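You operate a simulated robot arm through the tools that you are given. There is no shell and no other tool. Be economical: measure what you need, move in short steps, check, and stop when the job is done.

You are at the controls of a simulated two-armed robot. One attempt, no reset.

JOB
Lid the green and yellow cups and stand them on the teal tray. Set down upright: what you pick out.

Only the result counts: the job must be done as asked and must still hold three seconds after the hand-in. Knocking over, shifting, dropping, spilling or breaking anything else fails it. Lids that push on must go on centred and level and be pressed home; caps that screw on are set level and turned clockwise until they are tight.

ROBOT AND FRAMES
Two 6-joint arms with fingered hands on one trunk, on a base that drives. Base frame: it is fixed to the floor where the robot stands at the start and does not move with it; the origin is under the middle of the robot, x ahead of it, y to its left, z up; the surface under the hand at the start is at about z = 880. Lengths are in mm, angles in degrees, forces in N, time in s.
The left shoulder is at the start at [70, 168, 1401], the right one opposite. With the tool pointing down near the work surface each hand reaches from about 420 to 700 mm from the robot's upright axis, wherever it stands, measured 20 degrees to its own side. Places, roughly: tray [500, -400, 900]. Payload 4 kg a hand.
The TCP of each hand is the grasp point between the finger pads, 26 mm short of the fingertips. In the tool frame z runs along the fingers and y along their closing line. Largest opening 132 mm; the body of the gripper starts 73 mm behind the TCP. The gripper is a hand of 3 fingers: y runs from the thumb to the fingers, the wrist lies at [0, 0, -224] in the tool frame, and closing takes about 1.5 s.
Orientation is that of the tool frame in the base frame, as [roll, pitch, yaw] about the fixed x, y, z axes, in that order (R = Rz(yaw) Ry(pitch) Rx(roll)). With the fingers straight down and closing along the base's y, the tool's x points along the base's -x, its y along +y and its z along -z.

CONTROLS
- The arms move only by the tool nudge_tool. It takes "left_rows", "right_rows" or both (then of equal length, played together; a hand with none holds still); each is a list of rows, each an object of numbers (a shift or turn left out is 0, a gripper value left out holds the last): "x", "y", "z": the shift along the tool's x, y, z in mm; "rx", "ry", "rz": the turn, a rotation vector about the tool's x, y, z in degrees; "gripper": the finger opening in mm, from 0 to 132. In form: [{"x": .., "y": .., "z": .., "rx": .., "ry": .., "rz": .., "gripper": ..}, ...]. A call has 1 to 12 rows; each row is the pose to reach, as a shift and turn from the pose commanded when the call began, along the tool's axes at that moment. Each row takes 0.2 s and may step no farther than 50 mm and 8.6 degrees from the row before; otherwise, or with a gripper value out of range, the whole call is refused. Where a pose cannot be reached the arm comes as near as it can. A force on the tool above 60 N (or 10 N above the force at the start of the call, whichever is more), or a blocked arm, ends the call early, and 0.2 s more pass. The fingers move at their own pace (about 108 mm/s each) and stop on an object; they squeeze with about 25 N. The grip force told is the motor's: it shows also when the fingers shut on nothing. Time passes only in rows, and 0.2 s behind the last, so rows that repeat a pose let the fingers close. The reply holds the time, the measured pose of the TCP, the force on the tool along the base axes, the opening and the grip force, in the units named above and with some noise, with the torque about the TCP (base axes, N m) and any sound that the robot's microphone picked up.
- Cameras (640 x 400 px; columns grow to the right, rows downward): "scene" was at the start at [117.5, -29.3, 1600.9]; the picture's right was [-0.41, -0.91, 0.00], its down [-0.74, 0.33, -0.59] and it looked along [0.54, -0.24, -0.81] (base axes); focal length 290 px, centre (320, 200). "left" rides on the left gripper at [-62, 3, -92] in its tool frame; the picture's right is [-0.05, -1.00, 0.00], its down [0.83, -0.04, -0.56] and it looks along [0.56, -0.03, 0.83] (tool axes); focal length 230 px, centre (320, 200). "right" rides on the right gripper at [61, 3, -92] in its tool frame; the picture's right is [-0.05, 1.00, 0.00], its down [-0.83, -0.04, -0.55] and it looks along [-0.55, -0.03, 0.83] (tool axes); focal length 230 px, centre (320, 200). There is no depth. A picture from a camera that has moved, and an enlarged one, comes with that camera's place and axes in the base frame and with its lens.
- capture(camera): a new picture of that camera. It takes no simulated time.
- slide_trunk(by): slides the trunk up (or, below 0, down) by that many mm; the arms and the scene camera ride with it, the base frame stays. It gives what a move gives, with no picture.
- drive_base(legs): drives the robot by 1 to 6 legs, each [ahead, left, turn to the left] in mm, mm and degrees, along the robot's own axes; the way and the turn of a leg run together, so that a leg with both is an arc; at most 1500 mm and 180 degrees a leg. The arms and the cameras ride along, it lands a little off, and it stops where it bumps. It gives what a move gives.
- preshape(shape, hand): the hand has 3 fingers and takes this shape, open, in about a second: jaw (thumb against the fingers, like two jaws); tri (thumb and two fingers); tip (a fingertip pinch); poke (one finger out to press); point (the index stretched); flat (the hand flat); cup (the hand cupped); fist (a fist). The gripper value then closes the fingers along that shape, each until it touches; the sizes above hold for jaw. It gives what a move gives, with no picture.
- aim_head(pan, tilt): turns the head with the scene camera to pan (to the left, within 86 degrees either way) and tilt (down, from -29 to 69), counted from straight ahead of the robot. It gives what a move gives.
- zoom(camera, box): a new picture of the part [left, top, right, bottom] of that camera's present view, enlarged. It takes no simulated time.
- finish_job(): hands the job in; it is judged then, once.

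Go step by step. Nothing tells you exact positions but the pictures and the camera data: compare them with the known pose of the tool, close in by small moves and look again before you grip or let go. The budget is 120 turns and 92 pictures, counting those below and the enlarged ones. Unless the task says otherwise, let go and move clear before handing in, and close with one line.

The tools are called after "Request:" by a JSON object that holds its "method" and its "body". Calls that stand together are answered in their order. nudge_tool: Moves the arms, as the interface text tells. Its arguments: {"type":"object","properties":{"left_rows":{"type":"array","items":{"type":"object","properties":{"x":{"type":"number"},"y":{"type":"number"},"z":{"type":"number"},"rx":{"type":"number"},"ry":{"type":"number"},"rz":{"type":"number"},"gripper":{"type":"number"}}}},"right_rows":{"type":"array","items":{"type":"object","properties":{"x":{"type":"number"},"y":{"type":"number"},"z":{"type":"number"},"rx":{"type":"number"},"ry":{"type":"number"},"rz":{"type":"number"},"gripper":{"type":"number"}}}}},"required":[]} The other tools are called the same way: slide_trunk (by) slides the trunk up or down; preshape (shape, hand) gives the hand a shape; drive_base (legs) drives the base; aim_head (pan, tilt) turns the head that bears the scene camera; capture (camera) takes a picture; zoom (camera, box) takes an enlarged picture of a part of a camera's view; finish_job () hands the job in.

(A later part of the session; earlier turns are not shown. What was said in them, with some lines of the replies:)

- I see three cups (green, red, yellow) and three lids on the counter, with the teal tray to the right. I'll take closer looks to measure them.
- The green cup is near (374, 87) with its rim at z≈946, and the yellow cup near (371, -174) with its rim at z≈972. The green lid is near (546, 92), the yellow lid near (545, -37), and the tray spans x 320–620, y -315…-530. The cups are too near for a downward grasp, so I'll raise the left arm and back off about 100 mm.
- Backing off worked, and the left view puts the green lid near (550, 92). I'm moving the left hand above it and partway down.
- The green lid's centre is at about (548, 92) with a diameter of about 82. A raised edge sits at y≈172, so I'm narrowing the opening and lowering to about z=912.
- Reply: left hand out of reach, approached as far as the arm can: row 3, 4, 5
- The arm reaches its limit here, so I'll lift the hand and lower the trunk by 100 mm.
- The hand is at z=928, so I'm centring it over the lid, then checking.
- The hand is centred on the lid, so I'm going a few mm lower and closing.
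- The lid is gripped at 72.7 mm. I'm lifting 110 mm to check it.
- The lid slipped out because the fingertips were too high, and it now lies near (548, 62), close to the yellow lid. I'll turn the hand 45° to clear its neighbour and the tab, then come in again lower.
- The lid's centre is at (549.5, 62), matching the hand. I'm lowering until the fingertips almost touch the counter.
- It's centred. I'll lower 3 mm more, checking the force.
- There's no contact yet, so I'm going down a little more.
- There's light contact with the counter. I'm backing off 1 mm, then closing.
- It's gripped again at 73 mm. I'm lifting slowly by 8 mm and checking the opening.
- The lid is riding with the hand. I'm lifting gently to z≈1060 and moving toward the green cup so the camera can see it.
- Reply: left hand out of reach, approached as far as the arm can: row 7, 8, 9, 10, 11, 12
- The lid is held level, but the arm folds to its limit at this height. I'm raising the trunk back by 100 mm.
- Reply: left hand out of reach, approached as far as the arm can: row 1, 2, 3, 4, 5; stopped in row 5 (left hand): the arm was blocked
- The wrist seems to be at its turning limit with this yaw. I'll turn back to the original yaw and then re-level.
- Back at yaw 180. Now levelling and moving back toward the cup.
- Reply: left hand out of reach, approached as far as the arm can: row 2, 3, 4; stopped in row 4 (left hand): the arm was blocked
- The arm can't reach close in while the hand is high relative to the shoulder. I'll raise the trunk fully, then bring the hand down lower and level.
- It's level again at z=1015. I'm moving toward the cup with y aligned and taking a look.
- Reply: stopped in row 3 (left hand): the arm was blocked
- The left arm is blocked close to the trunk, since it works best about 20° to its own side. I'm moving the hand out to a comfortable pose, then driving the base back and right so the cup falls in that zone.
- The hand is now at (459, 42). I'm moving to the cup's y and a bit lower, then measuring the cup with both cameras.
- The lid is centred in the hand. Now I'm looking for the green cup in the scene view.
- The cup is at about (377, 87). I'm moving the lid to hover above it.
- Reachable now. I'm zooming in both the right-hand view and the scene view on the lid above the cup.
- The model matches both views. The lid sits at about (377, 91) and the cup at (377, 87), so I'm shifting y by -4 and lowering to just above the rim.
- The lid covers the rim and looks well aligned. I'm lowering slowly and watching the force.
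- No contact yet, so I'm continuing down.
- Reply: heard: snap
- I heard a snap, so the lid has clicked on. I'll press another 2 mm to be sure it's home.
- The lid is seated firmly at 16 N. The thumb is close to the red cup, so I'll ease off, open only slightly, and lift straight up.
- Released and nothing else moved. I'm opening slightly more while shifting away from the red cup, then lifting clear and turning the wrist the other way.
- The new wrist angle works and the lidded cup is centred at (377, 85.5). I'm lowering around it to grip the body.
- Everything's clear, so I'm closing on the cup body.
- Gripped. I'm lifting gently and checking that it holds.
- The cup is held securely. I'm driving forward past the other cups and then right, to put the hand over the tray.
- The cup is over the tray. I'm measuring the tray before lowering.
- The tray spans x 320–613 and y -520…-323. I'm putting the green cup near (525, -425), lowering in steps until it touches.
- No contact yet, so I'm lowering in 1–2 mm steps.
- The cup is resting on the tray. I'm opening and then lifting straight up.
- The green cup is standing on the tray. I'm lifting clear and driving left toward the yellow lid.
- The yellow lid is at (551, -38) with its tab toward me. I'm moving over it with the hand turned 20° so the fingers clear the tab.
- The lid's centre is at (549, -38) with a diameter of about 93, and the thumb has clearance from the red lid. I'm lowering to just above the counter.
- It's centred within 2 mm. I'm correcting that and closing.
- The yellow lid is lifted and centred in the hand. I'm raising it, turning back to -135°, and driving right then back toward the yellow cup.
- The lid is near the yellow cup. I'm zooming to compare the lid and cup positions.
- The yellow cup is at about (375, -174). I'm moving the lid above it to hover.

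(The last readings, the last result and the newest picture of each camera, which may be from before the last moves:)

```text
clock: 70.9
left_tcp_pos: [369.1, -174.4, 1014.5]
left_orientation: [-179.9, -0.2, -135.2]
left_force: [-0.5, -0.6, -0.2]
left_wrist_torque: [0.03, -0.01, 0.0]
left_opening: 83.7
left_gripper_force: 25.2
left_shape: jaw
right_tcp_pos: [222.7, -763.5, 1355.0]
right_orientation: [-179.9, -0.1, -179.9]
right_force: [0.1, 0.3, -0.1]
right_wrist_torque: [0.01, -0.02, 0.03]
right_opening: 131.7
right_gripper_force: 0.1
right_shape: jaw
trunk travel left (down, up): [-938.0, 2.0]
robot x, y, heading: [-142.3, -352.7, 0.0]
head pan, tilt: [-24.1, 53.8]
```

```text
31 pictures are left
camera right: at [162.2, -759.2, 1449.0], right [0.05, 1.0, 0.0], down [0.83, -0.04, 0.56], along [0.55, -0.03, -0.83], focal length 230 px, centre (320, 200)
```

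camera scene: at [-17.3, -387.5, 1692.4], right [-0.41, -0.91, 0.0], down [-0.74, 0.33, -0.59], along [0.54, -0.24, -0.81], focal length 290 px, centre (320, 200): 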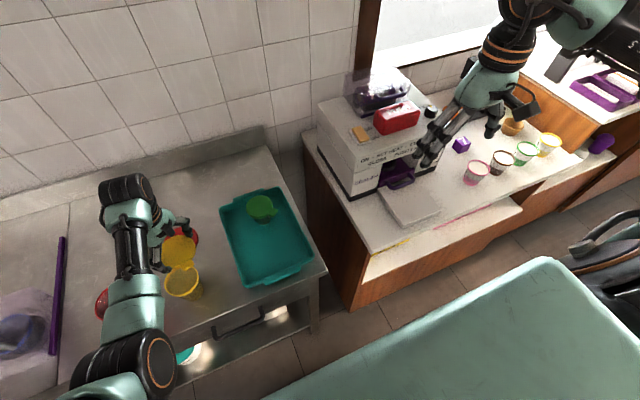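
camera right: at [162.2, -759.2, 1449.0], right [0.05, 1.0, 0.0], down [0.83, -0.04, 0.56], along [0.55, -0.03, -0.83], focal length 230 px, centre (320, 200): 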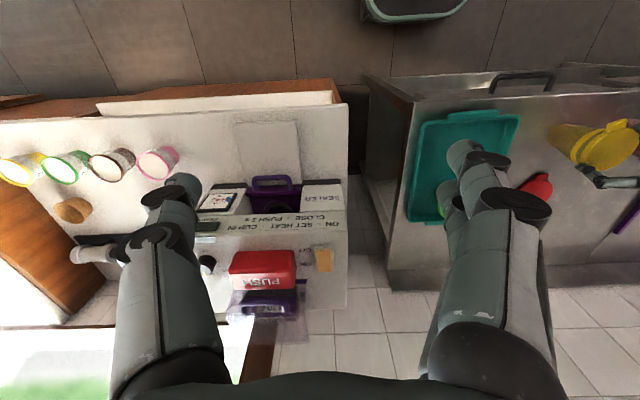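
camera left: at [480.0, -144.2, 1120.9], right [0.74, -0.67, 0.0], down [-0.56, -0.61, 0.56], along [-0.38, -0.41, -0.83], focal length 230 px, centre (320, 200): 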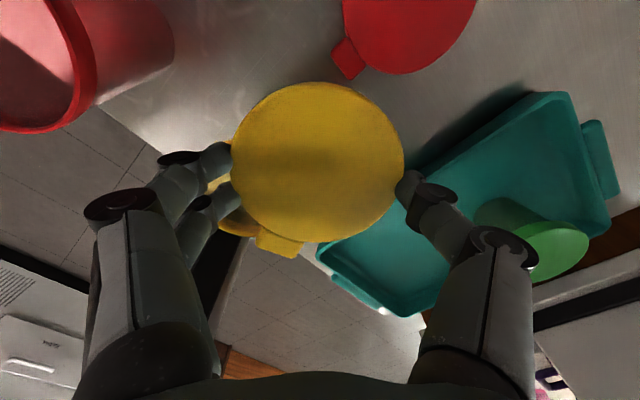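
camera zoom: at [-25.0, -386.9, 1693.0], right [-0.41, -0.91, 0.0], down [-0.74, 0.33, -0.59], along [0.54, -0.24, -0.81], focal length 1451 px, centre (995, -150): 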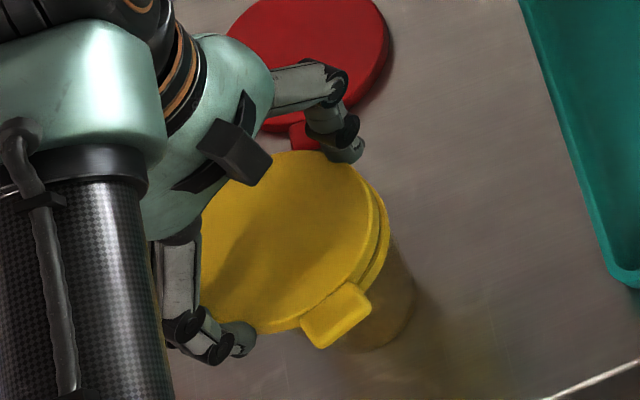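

The lid and cup agree to within a few mm. I'll take tighter zooms to refine the alignment.

Request:
{"method": "zoom", "body": {"camera": "scene", "box": [165, 255, 221, 290]}}

Request:
{"method": "zoom", "body": {"camera": "right", "box": [544, 110, 640, 170]}}

```text
11.43 times, centred on (193, 272) of scene
camera zoom: at [-25.0, -386.9, 1693.0], right [-0.41, -0.91, 0.0], down [-0.74, 0.33, -0.59], along [0.54, -0.24, -0.81], focal length 3316 px, centre (1771, -629)
```

zoom: 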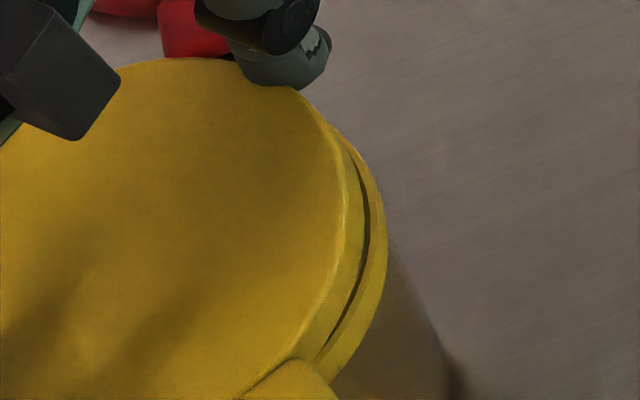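

```text
6.67 times, centred on (592, 140) of right
camera zoom: at [162.2, -759.2, 1449.0], right [0.05, 1.0, 0.0], down [0.83, -0.04, 0.56], along [0.55, -0.03, -0.83], focal length 1534 px, centre (-1493, 600)
```

zoom: 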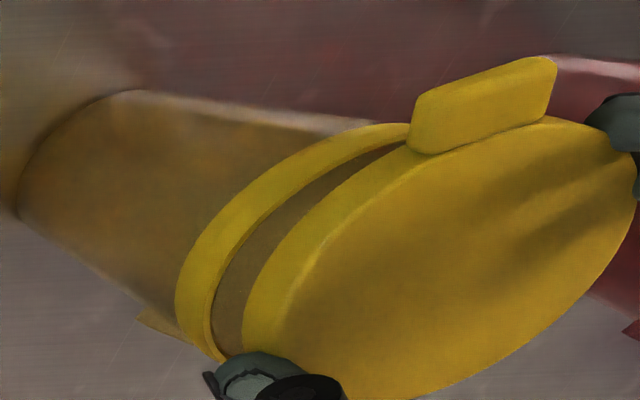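

By comparing both zooms, the cup is about (+6, -3.5) mm from the lid. I'm correcting, lowering a bit, and looking again.

Request:
{"method": "nudge_tool", "body": {"left_rows": [{"x": -1.7, "y": -6.6}, {"x": -1.7, "y": -6.6, "z": 5}, {"x": -1.7, "y": -6.6, "z": 8}, {"x": -1.7, "y": -6.6, "z": 8}]}}

Request:
{"method": "zoom", "body": {"camera": "scene", "box": [160, 245, 224, 285]}}

Request:
{"method": "zoom", "body": {"camera": "right", "box": [544, 110, 640, 170]}}

```text
clock: 71.9
left_tcp_pos: [376.4, -177.8, 1004.6]
left_orientation: [-179.9, -0.2, -135.2]
left_force: [0.1, 0.9, -0.2]
left_wrist_torque: [-0.02, -0.04, 0.0]
left_opening: 83.8
left_gripper_force: 24.9
left_shape: jaw
right_tcp_pos: [225.0, -762.4, 1355.8]
right_orientation: [-179.9, -0.1, -179.8]
right_force: [0.0, -0.7, 0.7]
right_wrist_torque: [0.0, 0.01, 0.01]
right_opening: 132.0
right_gripper_force: 0.1
right_shape: jaw
trunk travel left (down, up): [-938.0, 2.0]
robot x, y, heading: [-139.4, -357.1, 0.3]
head pan, tilt: [-24.1, 53.8]
```

```text
10.00 times, centred on (192, 265) of scene
camera zoom: at [-23.5, -387.0, 1692.9], right [-0.41, -0.91, 0.0], down [-0.74, 0.33, -0.59], along [0.54, -0.24, -0.81], focal length 2902 px, centre (1600, -450)
```

zoom: 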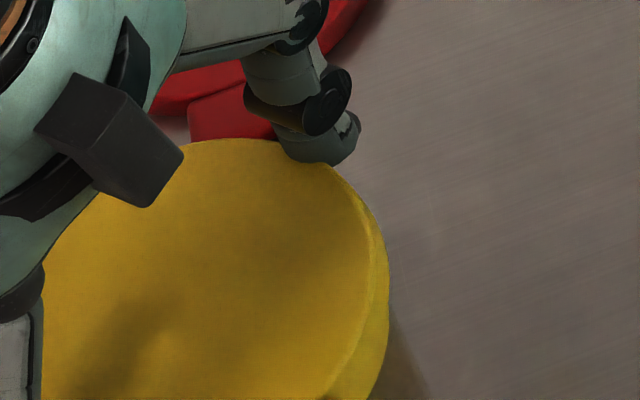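

```text
6.67 times, centred on (592, 140) of right
camera zoom: at [163.5, -759.3, 1448.6], right [0.05, 1.0, 0.0], down [0.83, -0.04, 0.55], along [0.55, -0.03, -0.83], focal length 1534 px, centre (-1493, 600)
```

zoom: 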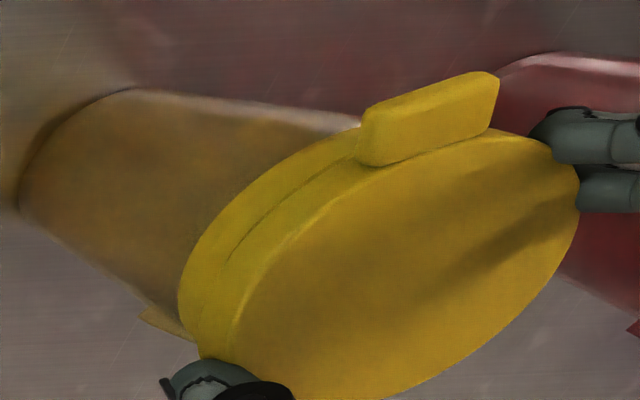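

The lid is aligned within about 1 mm in both views. I'm lowering slowly onto the rim.

Request:
{"method": "nudge_tool", "body": {"left_rows": [{"z": 2}, {"z": 4}, {"z": 5}, {"z": 6}, {"z": 6}]}}

```text
clock: 73.1
left_tcp_pos: [375.7, -178.6, 1000.3]
left_orientation: [180.0, -0.2, -135.2]
left_force: [-0.5, -0.3, 0.5]
left_wrist_torque: [-0.03, 0.01, 0.03]
left_opening: 83.9
left_gripper_force: 24.7
left_shape: jaw
right_tcp_pos: [224.2, -762.3, 1355.5]
right_orientation: [-179.9, 0.1, -179.8]
right_force: [0.6, -0.2, 0.3]
right_wrist_torque: [0.02, -0.02, -0.02]
right_opening: 131.9
right_gripper_force: 0.1
right_shape: jaw
trunk travel left (down, up): [-938.0, 2.0]
robot x, y, heading: [-140.8, -358.6, -0.0]
head pan, tilt: [-24.1, 53.8]
```

Request:
{"method": "nudge_tool", "body": {"left_rows": [{"z": 1}, {"z": 2}, {"z": 3}, {"z": 4}, {"z": 4}]}}

Request:
{"method": "zoom", "body": {"camera": "right", "box": [544, 110, 640, 170]}}

```text
clock: 74.3
left_tcp_pos: [375.4, -178.9, 996.3]
left_orientation: [-179.9, -0.2, -135.2]
left_force: [0.2, -0.3, 0.2]
left_wrist_torque: [0.0, 0.01, 0.0]
left_opening: 83.7
left_gripper_force: 24.9
left_shape: jaw
right_tcp_pos: [224.5, -763.3, 1354.7]
right_orientation: [-179.9, -0.1, -179.9]
right_force: [-0.3, -0.1, -0.5]
right_wrist_torque: [-0.04, -0.04, 0.02]
right_opening: 131.7
right_gripper_force: 0.1
right_shape: jaw
trunk travel left (down, up): [-938.0, 2.0]
robot x, y, heading: [-142.0, -356.9, 0.2]
head pan, tilt: [-24.1, 53.8]
```

```text
6.67 times, centred on (592, 140) of right
camera zoom: at [163.1, -759.2, 1448.8], right [0.05, 1.0, 0.0], down [0.83, -0.04, 0.55], along [0.55, -0.03, -0.83], focal length 1534 px, centre (-1493, 600)
```

zoom: 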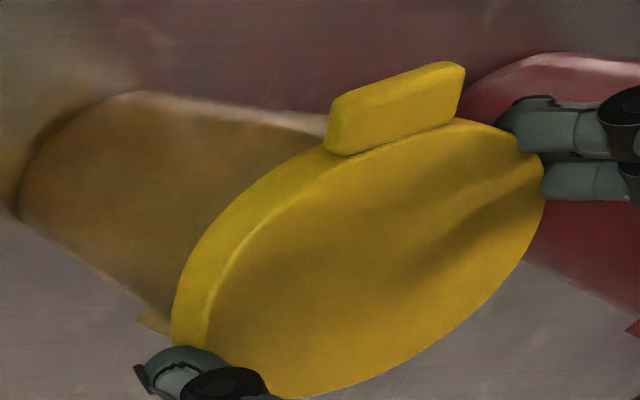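

Skirt now surrounds the rim evenly and there's no force yet, so I'm continuing down.

Request:
{"method": "nudge_tool", "body": {"left_rows": [{"z": 1}, {"z": 2}, {"z": 3}, {"z": 4}, {"z": 4}]}}

```text
clock: 75.5
left_tcp_pos: [375.0, -177.9, 994.0]
left_orientation: [-179.8, -0.1, -135.2]
left_force: [-2.0, 1.0, 10.3]
left_wrist_torque: [0.17, 0.18, -0.01]
left_opening: 84.0
left_gripper_force: 25.2
left_shape: jaw
right_tcp_pos: [222.0, -762.2, 1356.1]
right_orientation: [-179.9, 0.0, -179.9]
right_force: [-0.6, -0.8, 0.1]
right_wrist_torque: [0.01, -0.03, -0.02]
right_opening: 131.9
right_gripper_force: 0.1
right_shape: jaw
trunk travel left (down, up): [-938.0, 2.0]
robot x, y, heading: [-138.8, -359.7, 0.2]
head pan, tilt: [-24.1, 53.8]
heard: snap
```

Snap heard. I'll press a little more to be sure it's home.

Request:
{"method": "nudge_tool", "body": {"left_rows": [{"z": 1}, {"z": 2}, {"z": 2}]}}

Request:
{"method": "zoom", "body": {"camera": "right", "box": [544, 110, 640, 170]}}

```text
clock: 76.3
left_tcp_pos: [374.3, -178.9, 993.1]
left_orientation: [-179.8, 0.0, -135.2]
left_force: [-0.5, 0.7, 21.2]
left_wrist_torque: [0.15, 0.15, 0.0]
left_opening: 83.6
left_gripper_force: 25.0
left_shape: jaw
right_tcp_pos: [220.4, -762.3, 1356.3]
right_orientation: [-180.0, 0.0, -179.9]
right_force: [-0.3, -0.2, -0.3]
right_wrist_torque: [-0.01, -0.04, -0.01]
right_opening: 131.9
right_gripper_force: 0.1
right_shape: jaw
trunk travel left (down, up): [-938.0, 2.0]
robot x, y, heading: [-140.7, -358.7, -0.0]
head pan, tilt: [-24.1, 53.8]
```

```text
6.67 times, centred on (592, 140) of right
camera zoom: at [160.1, -760.0, 1449.3], right [0.05, 1.0, 0.0], down [0.83, -0.04, 0.56], along [0.56, -0.03, -0.83], focal length 1534 px, centre (-1493, 600)
```

zoom: 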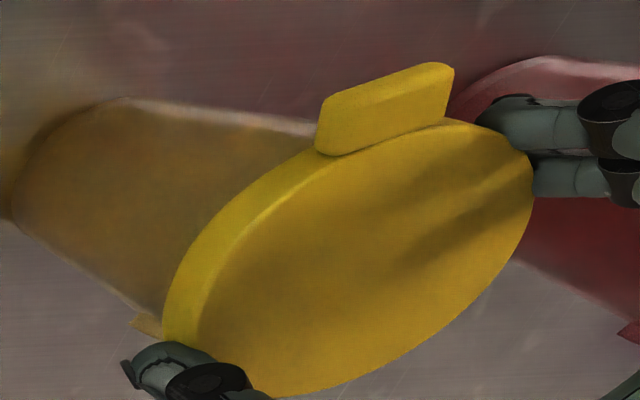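

The yellow lid is home at 21 N. I'm easing off, opening, and checking before lowering to the body.

Request:
{"method": "nudge_tool", "body": {"left_rows": [{"z": -2}, {"z": -2, "gripper": 100}, {"z": -2, "gripper": 116}, {"z": -2}, {"z": -2}]}}

Request:
{"method": "capture", "body": {"camera": "left"}}

```text
clock: 77.5
left_tcp_pos: [375.9, -178.3, 991.8]
left_orientation: [180.0, -0.2, -135.2]
left_force: [0.1, -0.1, 0.3]
left_wrist_torque: [0.0, 0.03, 0.01]
left_opening: 116.1
left_gripper_force: 0.0
left_shape: jaw
right_tcp_pos: [223.6, -763.2, 1354.6]
right_orientation: [-179.9, 0.0, -179.9]
right_force: [-0.2, -0.6, 0.3]
right_wrist_torque: [0.0, -0.02, -0.02]
right_opening: 132.1
right_gripper_force: 0.1
right_shape: jaw
trunk travel left (down, up): [-938.0, 2.0]
robot x, y, heading: [-142.6, -357.8, -0.1]
head pan, tilt: [-24.1, 53.8]
```

```text
24 pictures are left
camera left: at [417.3, -132.9, 1084.4], right [0.74, -0.67, 0.0], down [-0.56, -0.61, 0.56], along [-0.37, -0.41, -0.83], focal length 230 px, centre (320, 200)
```

left: 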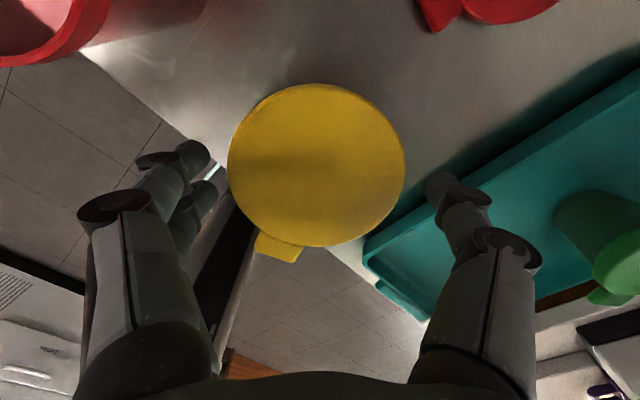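

Both views look good. I'm lowering straight down around the cup body and closing.

Request:
{"method": "nudge_tool", "body": {"left_rows": [{"y": 1.5}, {"y": 1.5, "z": 20}, {"y": 1.5, "z": 40}, {"y": 1.5, "z": 57}, {"y": 1.5, "z": 66}, {"y": 1.5, "z": 66}]}}

Request:
{"method": "nudge_tool", "body": {"left_rows": [{"gripper": 85}, {"gripper": 45}, {}, {}, {}, {}, {}]}}

Request:
{"method": "capture", "body": {"camera": "left"}}

```text
clock: 78.9
left_tcp_pos: [375.7, -177.8, 932.8]
left_orientation: [-179.5, 0.4, -135.2]
left_force: [-2.5, 1.8, 43.1]
left_wrist_torque: [0.35, 0.3, -0.02]
left_opening: 115.5
left_gripper_force: 0.1
left_shape: jaw
right_tcp_pos: [220.0, -764.0, 1356.9]
right_orientation: [180.0, 0.2, -179.9]
right_force: [0.5, 0.2, -0.7]
right_wrist_torque: [-0.02, -0.01, 0.01]
right_opening: 132.0
right_gripper_force: 0.1
right_shape: jaw
trunk travel left (down, up): [-938.0, 2.0]
robot x, y, heading: [-145.8, -356.0, 0.2]
head pan, tilt: [-24.1, 53.8]
```

```text
clock: 80.5
left_tcp_pos: [376.2, -177.3, 936.3]
left_orientation: [-179.1, 0.8, -135.1]
left_force: [-4.0, 5.6, 53.7]
left_wrist_torque: [0.24, 0.21, 0.0]
left_opening: 62.3
left_gripper_force: 25.2
left_shape: jaw
right_tcp_pos: [215.2, -764.0, 1357.1]
right_orientation: [179.9, 0.3, -179.9]
right_force: [0.4, -0.1, 0.4]
right_wrist_torque: [0.0, 0.0, -0.01]
right_opening: 131.7
right_gripper_force: 0.1
right_shape: jaw
trunk travel left (down, up): [-938.0, 2.0]
robot x, y, heading: [-141.9, -356.4, -0.3]
head pan, tilt: [-24.1, 53.8]
```

```text
23 pictures are left
camera left: at [415.4, -133.0, 1028.9], right [0.74, -0.67, 0.02], down [-0.57, -0.62, 0.55], along [-0.36, -0.41, -0.84], focal length 230 px, centre (320, 200)
```

left: 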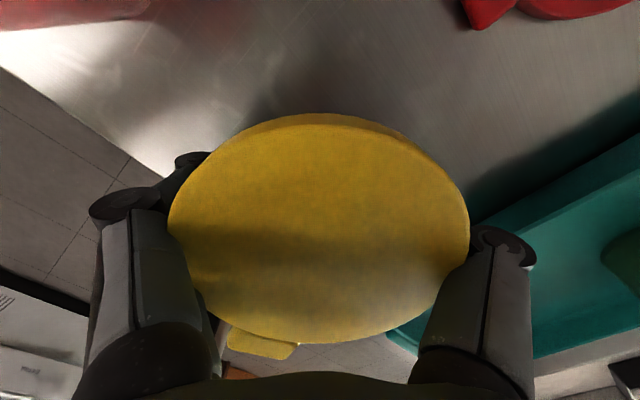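

The palm is pressing on the lid, so I'm relieving that by raising the command to the actual height.

Request:
{"method": "nudge_tool", "body": {"left_rows": [{"z": -3}, {"z": -6}, {"z": -9}, {"z": -9}]}}

Request:
{"method": "zoom", "body": {"camera": "right", "box": [530, 100, 640, 170]}}

```text
clock: 81.5
left_tcp_pos: [375.8, -177.9, 937.2]
left_orientation: [-179.8, 0.1, -135.2]
left_force: [2.9, 1.8, 21.7]
left_wrist_torque: [0.11, -0.21, 0.05]
left_opening: 61.4
left_gripper_force: 24.8
left_shape: jaw
right_tcp_pos: [220.8, -763.6, 1355.4]
right_orientation: [-180.0, 0.1, -180.0]
right_force: [0.3, -0.1, -0.1]
right_wrist_torque: [0.0, 0.0, 0.0]
right_opening: 132.0
right_gripper_force: 0.0
right_shape: jaw
trunk travel left (down, up): [-938.0, 2.0]
robot x, y, heading: [-139.1, -359.5, -0.0]
head pan, tilt: [-24.1, 53.8]
```

```text
5.71 times, centred on (585, 135) of right
camera zoom: at [160.7, -760.1, 1448.9], right [0.05, 1.0, 0.0], down [0.83, -0.04, 0.56], along [0.56, -0.03, -0.83], focal length 1315 px, centre (-1194, 571)
```

zoom: 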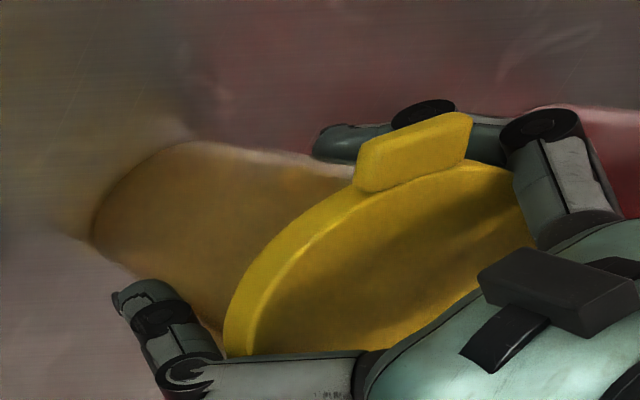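

The cup hasn't moved and is gripped. I'm lifting gently and checking.

Request:
{"method": "nudge_tool", "body": {"left_rows": [{"z": -3}, {"z": -6}, {"z": -10}, {"z": -16}, {"z": -24}, {"z": -24}]}}

Request:
{"method": "zoom", "body": {"camera": "right", "box": [530, 100, 640, 170]}}

```text
clock: 82.9
left_tcp_pos: [373.9, -178.1, 960.8]
left_orientation: [-180.0, -0.2, -135.1]
left_force: [-0.4, -0.2, -0.7]
left_wrist_torque: [-0.02, 0.0, -0.03]
left_opening: 61.0
left_gripper_force: 25.0
left_shape: jaw
right_tcp_pos: [224.0, -762.3, 1354.8]
right_orientation: [-179.9, 0.0, -180.0]
right_force: [0.1, 0.4, -0.7]
right_wrist_torque: [0.0, -0.02, -0.02]
right_opening: 132.0
right_gripper_force: 0.1
right_shape: jaw
trunk travel left (down, up): [-938.0, 2.0]
robot x, y, heading: [-139.4, -360.9, -0.0]
head pan, tilt: [-24.1, 53.8]
```

```text
5.71 times, centred on (585, 135) of right
camera zoom: at [163.0, -759.1, 1448.8], right [0.05, 1.0, 0.0], down [0.83, -0.04, 0.55], along [0.55, -0.03, -0.83], focal length 1315 px, centre (-1194, 571)
```

zoom: 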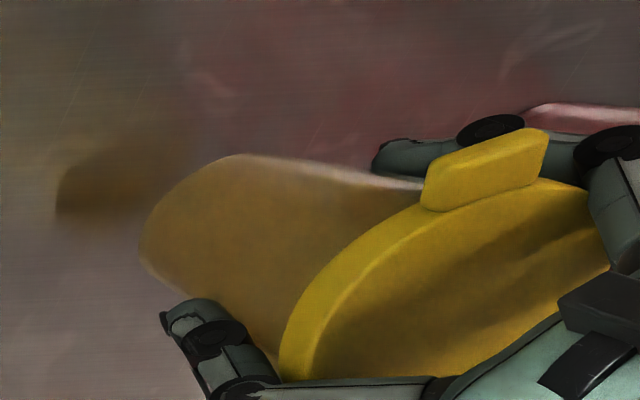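

It's lifted cleanly. I'm raising it and driving right to bring the yellow cup over the near part of the tray.

Request:
{"method": "nudge_tool", "body": {"left_rows": [{"z": -20}, {"z": -45}, {"z": -65}, {"z": -65}]}}

Request:
{"method": "drive_base", "body": {"legs": [[36, -252, 0]]}}

Request:
{"method": "capture", "body": {"camera": "left"}}

Request:
{"method": "capture", "body": {"camera": "scene"}}

```text
clock: 83.9
left_tcp_pos: [376.0, -176.8, 1024.8]
left_orientation: [-179.9, -0.2, -135.3]
left_force: [0.7, -1.1, -0.8]
left_wrist_torque: [-0.02, -0.04, 0.04]
left_opening: 61.0
left_gripper_force: 25.0
left_shape: jaw
right_tcp_pos: [223.7, -762.5, 1354.9]
right_orientation: [-180.0, -0.2, -179.9]
right_force: [-0.5, -0.1, -0.4]
right_wrist_torque: [0.0, 0.01, 0.03]
right_opening: 131.9
right_gripper_force: 0.1
right_shape: jaw
trunk travel left (down, up): [-938.0, 2.0]
robot x, y, heading: [-140.9, -358.1, -0.1]
head pan, tilt: [-24.1, 53.8]
```

```text
clock: 85.7
left_tcp_pos: [411.3, -424.8, 1023.8]
left_orientation: [-179.8, -0.3, -135.2]
left_force: [0.6, 0.0, -0.8]
left_wrist_torque: [-0.03, -0.03, -0.02]
left_opening: 60.7
left_gripper_force: 24.7
left_shape: jaw
right_tcp_pos: [259.3, -1007.9, 1355.2]
right_orientation: [-179.8, 0.0, -179.9]
right_force: [0.4, -0.5, 0.9]
right_wrist_torque: [-0.03, 0.0, 0.01]
right_opening: 132.2
right_gripper_force: 0.0
right_shape: jaw
trunk travel left (down, up): [-938.0, 2.0]
robot x, y, heading: [-104.1, -606.8, 0.1]
head pan, tilt: [-24.1, 53.8]
```

```text
20 pictures are left
camera left: at [452.9, -378.3, 1115.9], right [0.74, -0.67, 0.0], down [-0.56, -0.61, 0.56], along [-0.37, -0.42, -0.83], focal length 230 px, centre (320, 200)
```

left: 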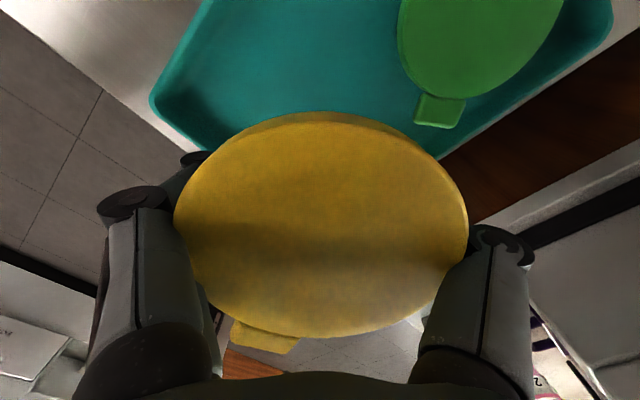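

```text
19 pictures are left
camera scene: at [11.7, -632.0, 1693.1], right [-0.41, -0.91, 0.0], down [-0.74, 0.33, -0.59], along [0.54, -0.24, -0.81], focal length 290 px, centre (320, 200)
```

scene: 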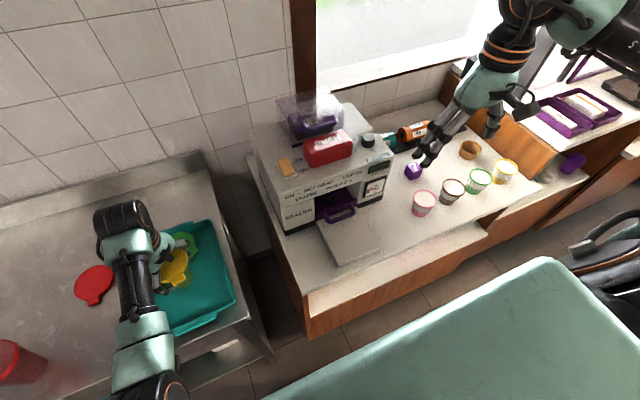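

The yellow cup is over the tray at (411, -425), well clear of the green cup. I'm lowering in steps.

Request:
{"method": "nudge_tool", "body": {"left_rows": [{"z": 25}, {"z": 50}, {"z": 68}, {"z": 76}, {"z": 76}]}}

Request:
{"method": "zoom", "body": {"camera": "scene", "box": [100, 200, 260, 340]}}

```text
clock: 86.9
left_tcp_pos: [410.8, -424.5, 947.8]
left_orientation: [-179.8, -0.2, -135.0]
left_force: [1.1, -0.5, -0.9]
left_wrist_torque: [0.04, 0.03, 0.0]
left_opening: 60.7
left_gripper_force: 25.2
left_shape: jaw
right_tcp_pos: [260.4, -1011.4, 1355.1]
right_orientation: [-179.9, 0.0, -179.9]
right_force: [1.4, -0.7, -0.4]
right_wrist_torque: [-0.01, 0.0, 0.02]
right_opening: 132.1
right_gripper_force: 0.0
right_shape: jaw
trunk travel left (down, up): [-938.0, 2.0]
robot x, y, heading: [-104.7, -607.3, 0.0]
head pan, tilt: [-24.1, 53.8]
```

```text
2.86 times, centred on (180, 270) of scene
camera zoom: at [12.2, -635.6, 1693.0], right [-0.41, -0.91, 0.0], down [-0.74, 0.33, -0.59], along [0.54, -0.24, -0.81], focal length 829 px, centre (720, 0)
```

zoom: 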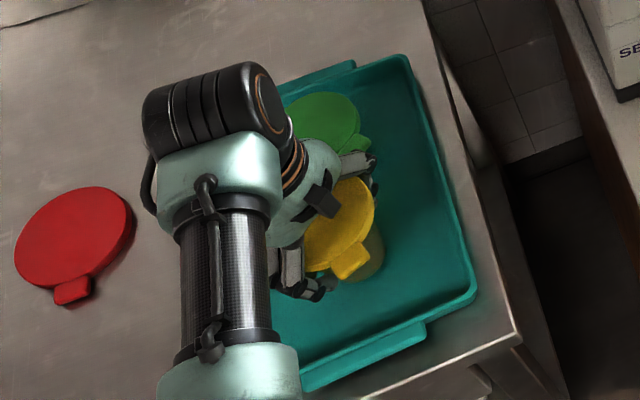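

Request:
{"method": "nudge_tool", "body": {"left_rows": [{"z": 2}, {"z": 4}, {"z": 5}, {"z": 5}]}}

```text
clock: 87.9
left_tcp_pos: [411.3, -426.1, 943.5]
left_orientation: [-180.0, -0.1, -135.0]
left_force: [-0.2, -0.8, 2.7]
left_wrist_torque: [0.02, -0.04, 0.01]
left_opening: 61.0
left_gripper_force: 25.2
left_shape: jaw
right_tcp_pos: [260.3, -1011.9, 1354.7]
right_orientation: [-179.9, 0.0, -179.8]
right_force: [0.3, -0.8, -1.0]
right_wrist_torque: [-0.01, 0.03, 0.02]
right_opening: 132.0
right_gripper_force: 0.0
right_shape: jaw
trunk travel left (down, up): [-938.0, 2.0]
robot x, y, heading: [-107.9, -611.3, 0.2]
head pan, tilt: [-24.1, 53.8]
```

There's first contact at 2.7 N. I'm going down 1.5 mm more, then opening.

Request:
{"method": "nudge_tool", "body": {"left_rows": [{"z": 1}, {"z": 1.5}, {"z": 1.5}]}}

Request:
{"method": "nudge_tool", "body": {"left_rows": [{"z": -1, "gripper": 75}, {"z": -1, "gripper": 100}, {"z": -1, "gripper": 116}, {"z": -1}, {"z": -1}]}}

Request:
{"method": "capture", "body": {"camera": "left"}}

```text
clock: 88.7
left_tcp_pos: [411.2, -427.6, 943.2]
left_orientation: [-179.9, 0.0, -135.2]
left_force: [0.3, 0.1, 10.1]
left_wrist_torque: [0.14, -0.2, 0.03]
left_opening: 61.0
left_gripper_force: 24.9
left_shape: jaw
right_tcp_pos: [258.8, -1012.1, 1355.9]
right_orientation: [-180.0, 0.1, 180.0]
right_force: [0.2, 0.1, -0.6]
right_wrist_torque: [-0.01, 0.0, -0.02]
right_opening: 131.6
right_gripper_force: 0.2
right_shape: jaw
trunk travel left (down, up): [-938.0, 2.0]
robot x, y, heading: [-105.5, -608.9, 0.1]
head pan, tilt: [-24.1, 53.8]
```

```text
clock: 89.9
left_tcp_pos: [410.9, -426.2, 942.5]
left_orientation: [180.0, -0.2, -135.1]
left_force: [0.0, 0.4, 0.4]
left_wrist_torque: [-0.03, -0.02, -0.03]
left_opening: 116.0
left_gripper_force: 0.0
left_shape: jaw
right_tcp_pos: [259.9, -1012.8, 1355.5]
right_orientation: [180.0, 0.0, -179.9]
right_force: [-0.1, 0.7, -0.5]
right_wrist_torque: [0.02, 0.0, -0.01]
right_opening: 131.7
right_gripper_force: 0.0
right_shape: jaw
trunk travel left (down, up): [-938.0, 2.0]
robot x, y, heading: [-105.9, -608.4, 0.1]
head pan, tilt: [-24.1, 53.8]
```

```text
17 pictures are left
camera left: at [452.7, -381.5, 1034.7], right [0.74, -0.67, 0.0], down [-0.56, -0.62, 0.56], along [-0.37, -0.41, -0.83], focal length 230 px, centre (320, 200)
```

left: 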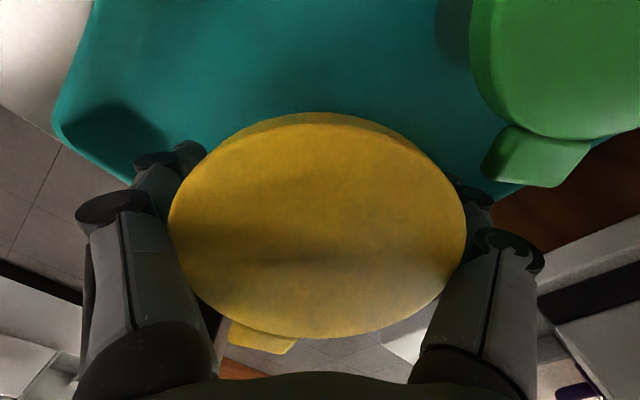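

Released and standing. I'm opening a little more and lifting straight up.

Request:
{"method": "nudge_tool", "body": {"left_rows": [{"gripper": 120}, {}, {"z": -10}, {"z": -25}, {"z": -45}, {"z": -75}, {"z": -100}, {"z": -100}]}}

Request:
{"method": "capture", "body": {"camera": "left"}}

```text
clock: 91.7
left_tcp_pos: [413.0, -428.1, 1042.6]
left_orientation: [179.9, -0.2, -135.0]
left_force: [-1.1, 0.8, -0.3]
left_wrist_torque: [-0.01, -0.02, 0.02]
left_opening: 120.0
left_gripper_force: 0.0
left_shape: jaw
right_tcp_pos: [260.6, -1011.9, 1356.1]
right_orientation: [-179.9, -0.1, -179.8]
right_force: [1.3, 1.0, 0.7]
right_wrist_torque: [-0.01, -0.01, 0.0]
right_opening: 131.7
right_gripper_force: 0.1
right_shape: jaw
trunk travel left (down, up): [-938.0, 2.0]
robot x, y, heading: [-103.4, -605.4, 0.2]
head pan, tilt: [-24.1, 53.8]
```

```text
16 pictures are left
camera left: at [453.9, -381.5, 1135.4], right [0.74, -0.67, 0.0], down [-0.56, -0.62, 0.56], along [-0.37, -0.41, -0.83], focal length 230 px, centre (320, 200)
```

left: 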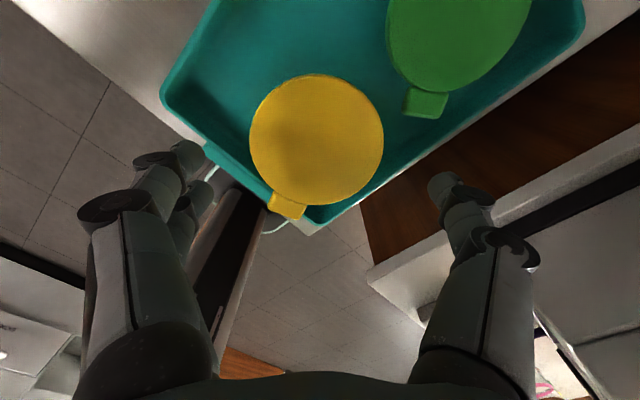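

Both cups stand on the tray. I'm backing the robot away to get a clear overall check.

Request:
{"method": "drive_base", "body": {"legs": [[-200, 0, 0]]}}

Request:
{"method": "aim_head", "body": {"pan": 10, "tilt": 45}}

Request:
{"method": "capture", "body": {"camera": "scene"}}

```text
clock: 93.3
left_tcp_pos: [216.3, -426.7, 1041.4]
left_orientation: [179.9, -0.3, -135.0]
left_force: [0.0, -0.2, 0.0]
left_wrist_torque: [0.0, 0.05, -0.01]
left_opening: 120.0
left_gripper_force: 0.1
left_shape: jaw
right_tcp_pos: [67.4, -1012.0, 1353.8]
right_orientation: [-179.8, -0.4, -179.8]
right_force: [0.7, 0.4, 0.1]
right_wrist_torque: [0.0, 0.05, -0.02]
right_opening: 132.0
right_gripper_force: 0.2
right_shape: jaw
trunk travel left (down, up): [-938.0, 2.0]
robot x, y, heading: [-303.6, -609.6, 0.1]
head pan, tilt: [-24.1, 53.8]
```

```text
clock: 94.3
left_tcp_pos: [212.8, -426.7, 1043.3]
left_orientation: [-179.9, -0.1, -135.0]
left_force: [1.0, 0.1, 0.6]
left_wrist_torque: [0.03, 0.04, -0.03]
left_opening: 119.7
left_gripper_force: 0.0
left_shape: jaw
right_tcp_pos: [62.2, -1012.2, 1355.3]
right_orientation: [-179.9, 0.0, -179.8]
right_force: [0.5, 0.1, 0.5]
right_wrist_torque: [-0.01, -0.01, -0.02]
right_opening: 131.8
right_gripper_force: 0.0
right_shape: jaw
trunk travel left (down, up): [-938.0, 2.0]
robot x, y, heading: [-303.2, -609.5, 0.3]
head pan, tilt: [10.0, 45.0]
```

```text
15 pictures are left
camera scene: at [-174.8, -592.8, 1705.0], right [0.18, -0.98, 0.0], down [-0.7, -0.12, -0.71], along [0.7, 0.12, -0.71], focal length 290 px, centre (320, 200)
```

scene: 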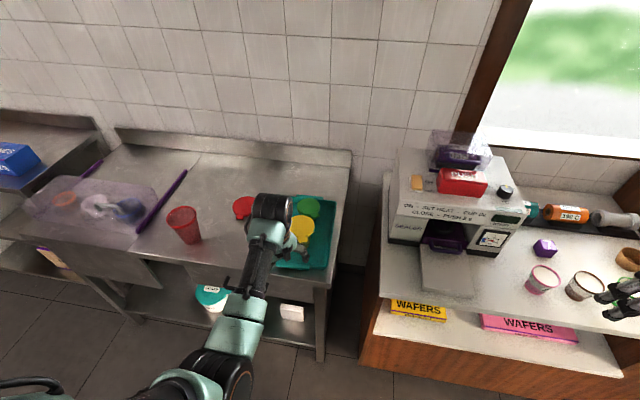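

Request:
{"method": "zoom", "body": {"camera": "scene", "box": [150, 170, 350, 295]}}

```text
3.20 times, centred on (250, 232) of scene
camera zoom: at [-174.8, -592.8, 1705.0], right [0.18, -0.98, 0.0], down [-0.7, -0.12, -0.71], along [0.7, 0.12, -0.71], focal length 928 px, centre (544, 96)
```

zoom: 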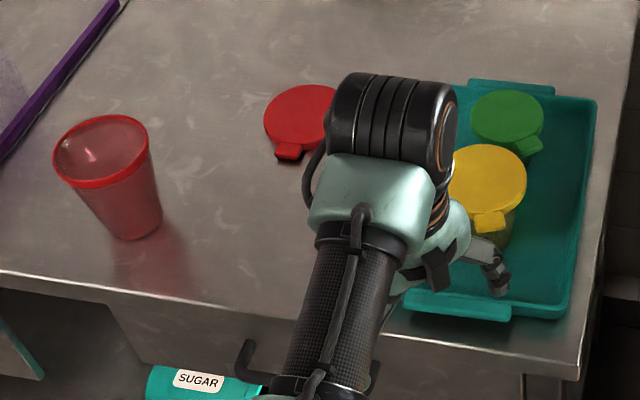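

Both cups are lidded and upright on the tray, and the red cup and red lid are where they were. The hand is clear, so I'm handing in.

Request:
{"method": "finish_job", "body": {}}

```text
The job is handed in.
```

The green and yellow cups are lidded, each lid snapped on and pressed home, and both stand upright on the teal tray. The red cup and red lid were not moved.
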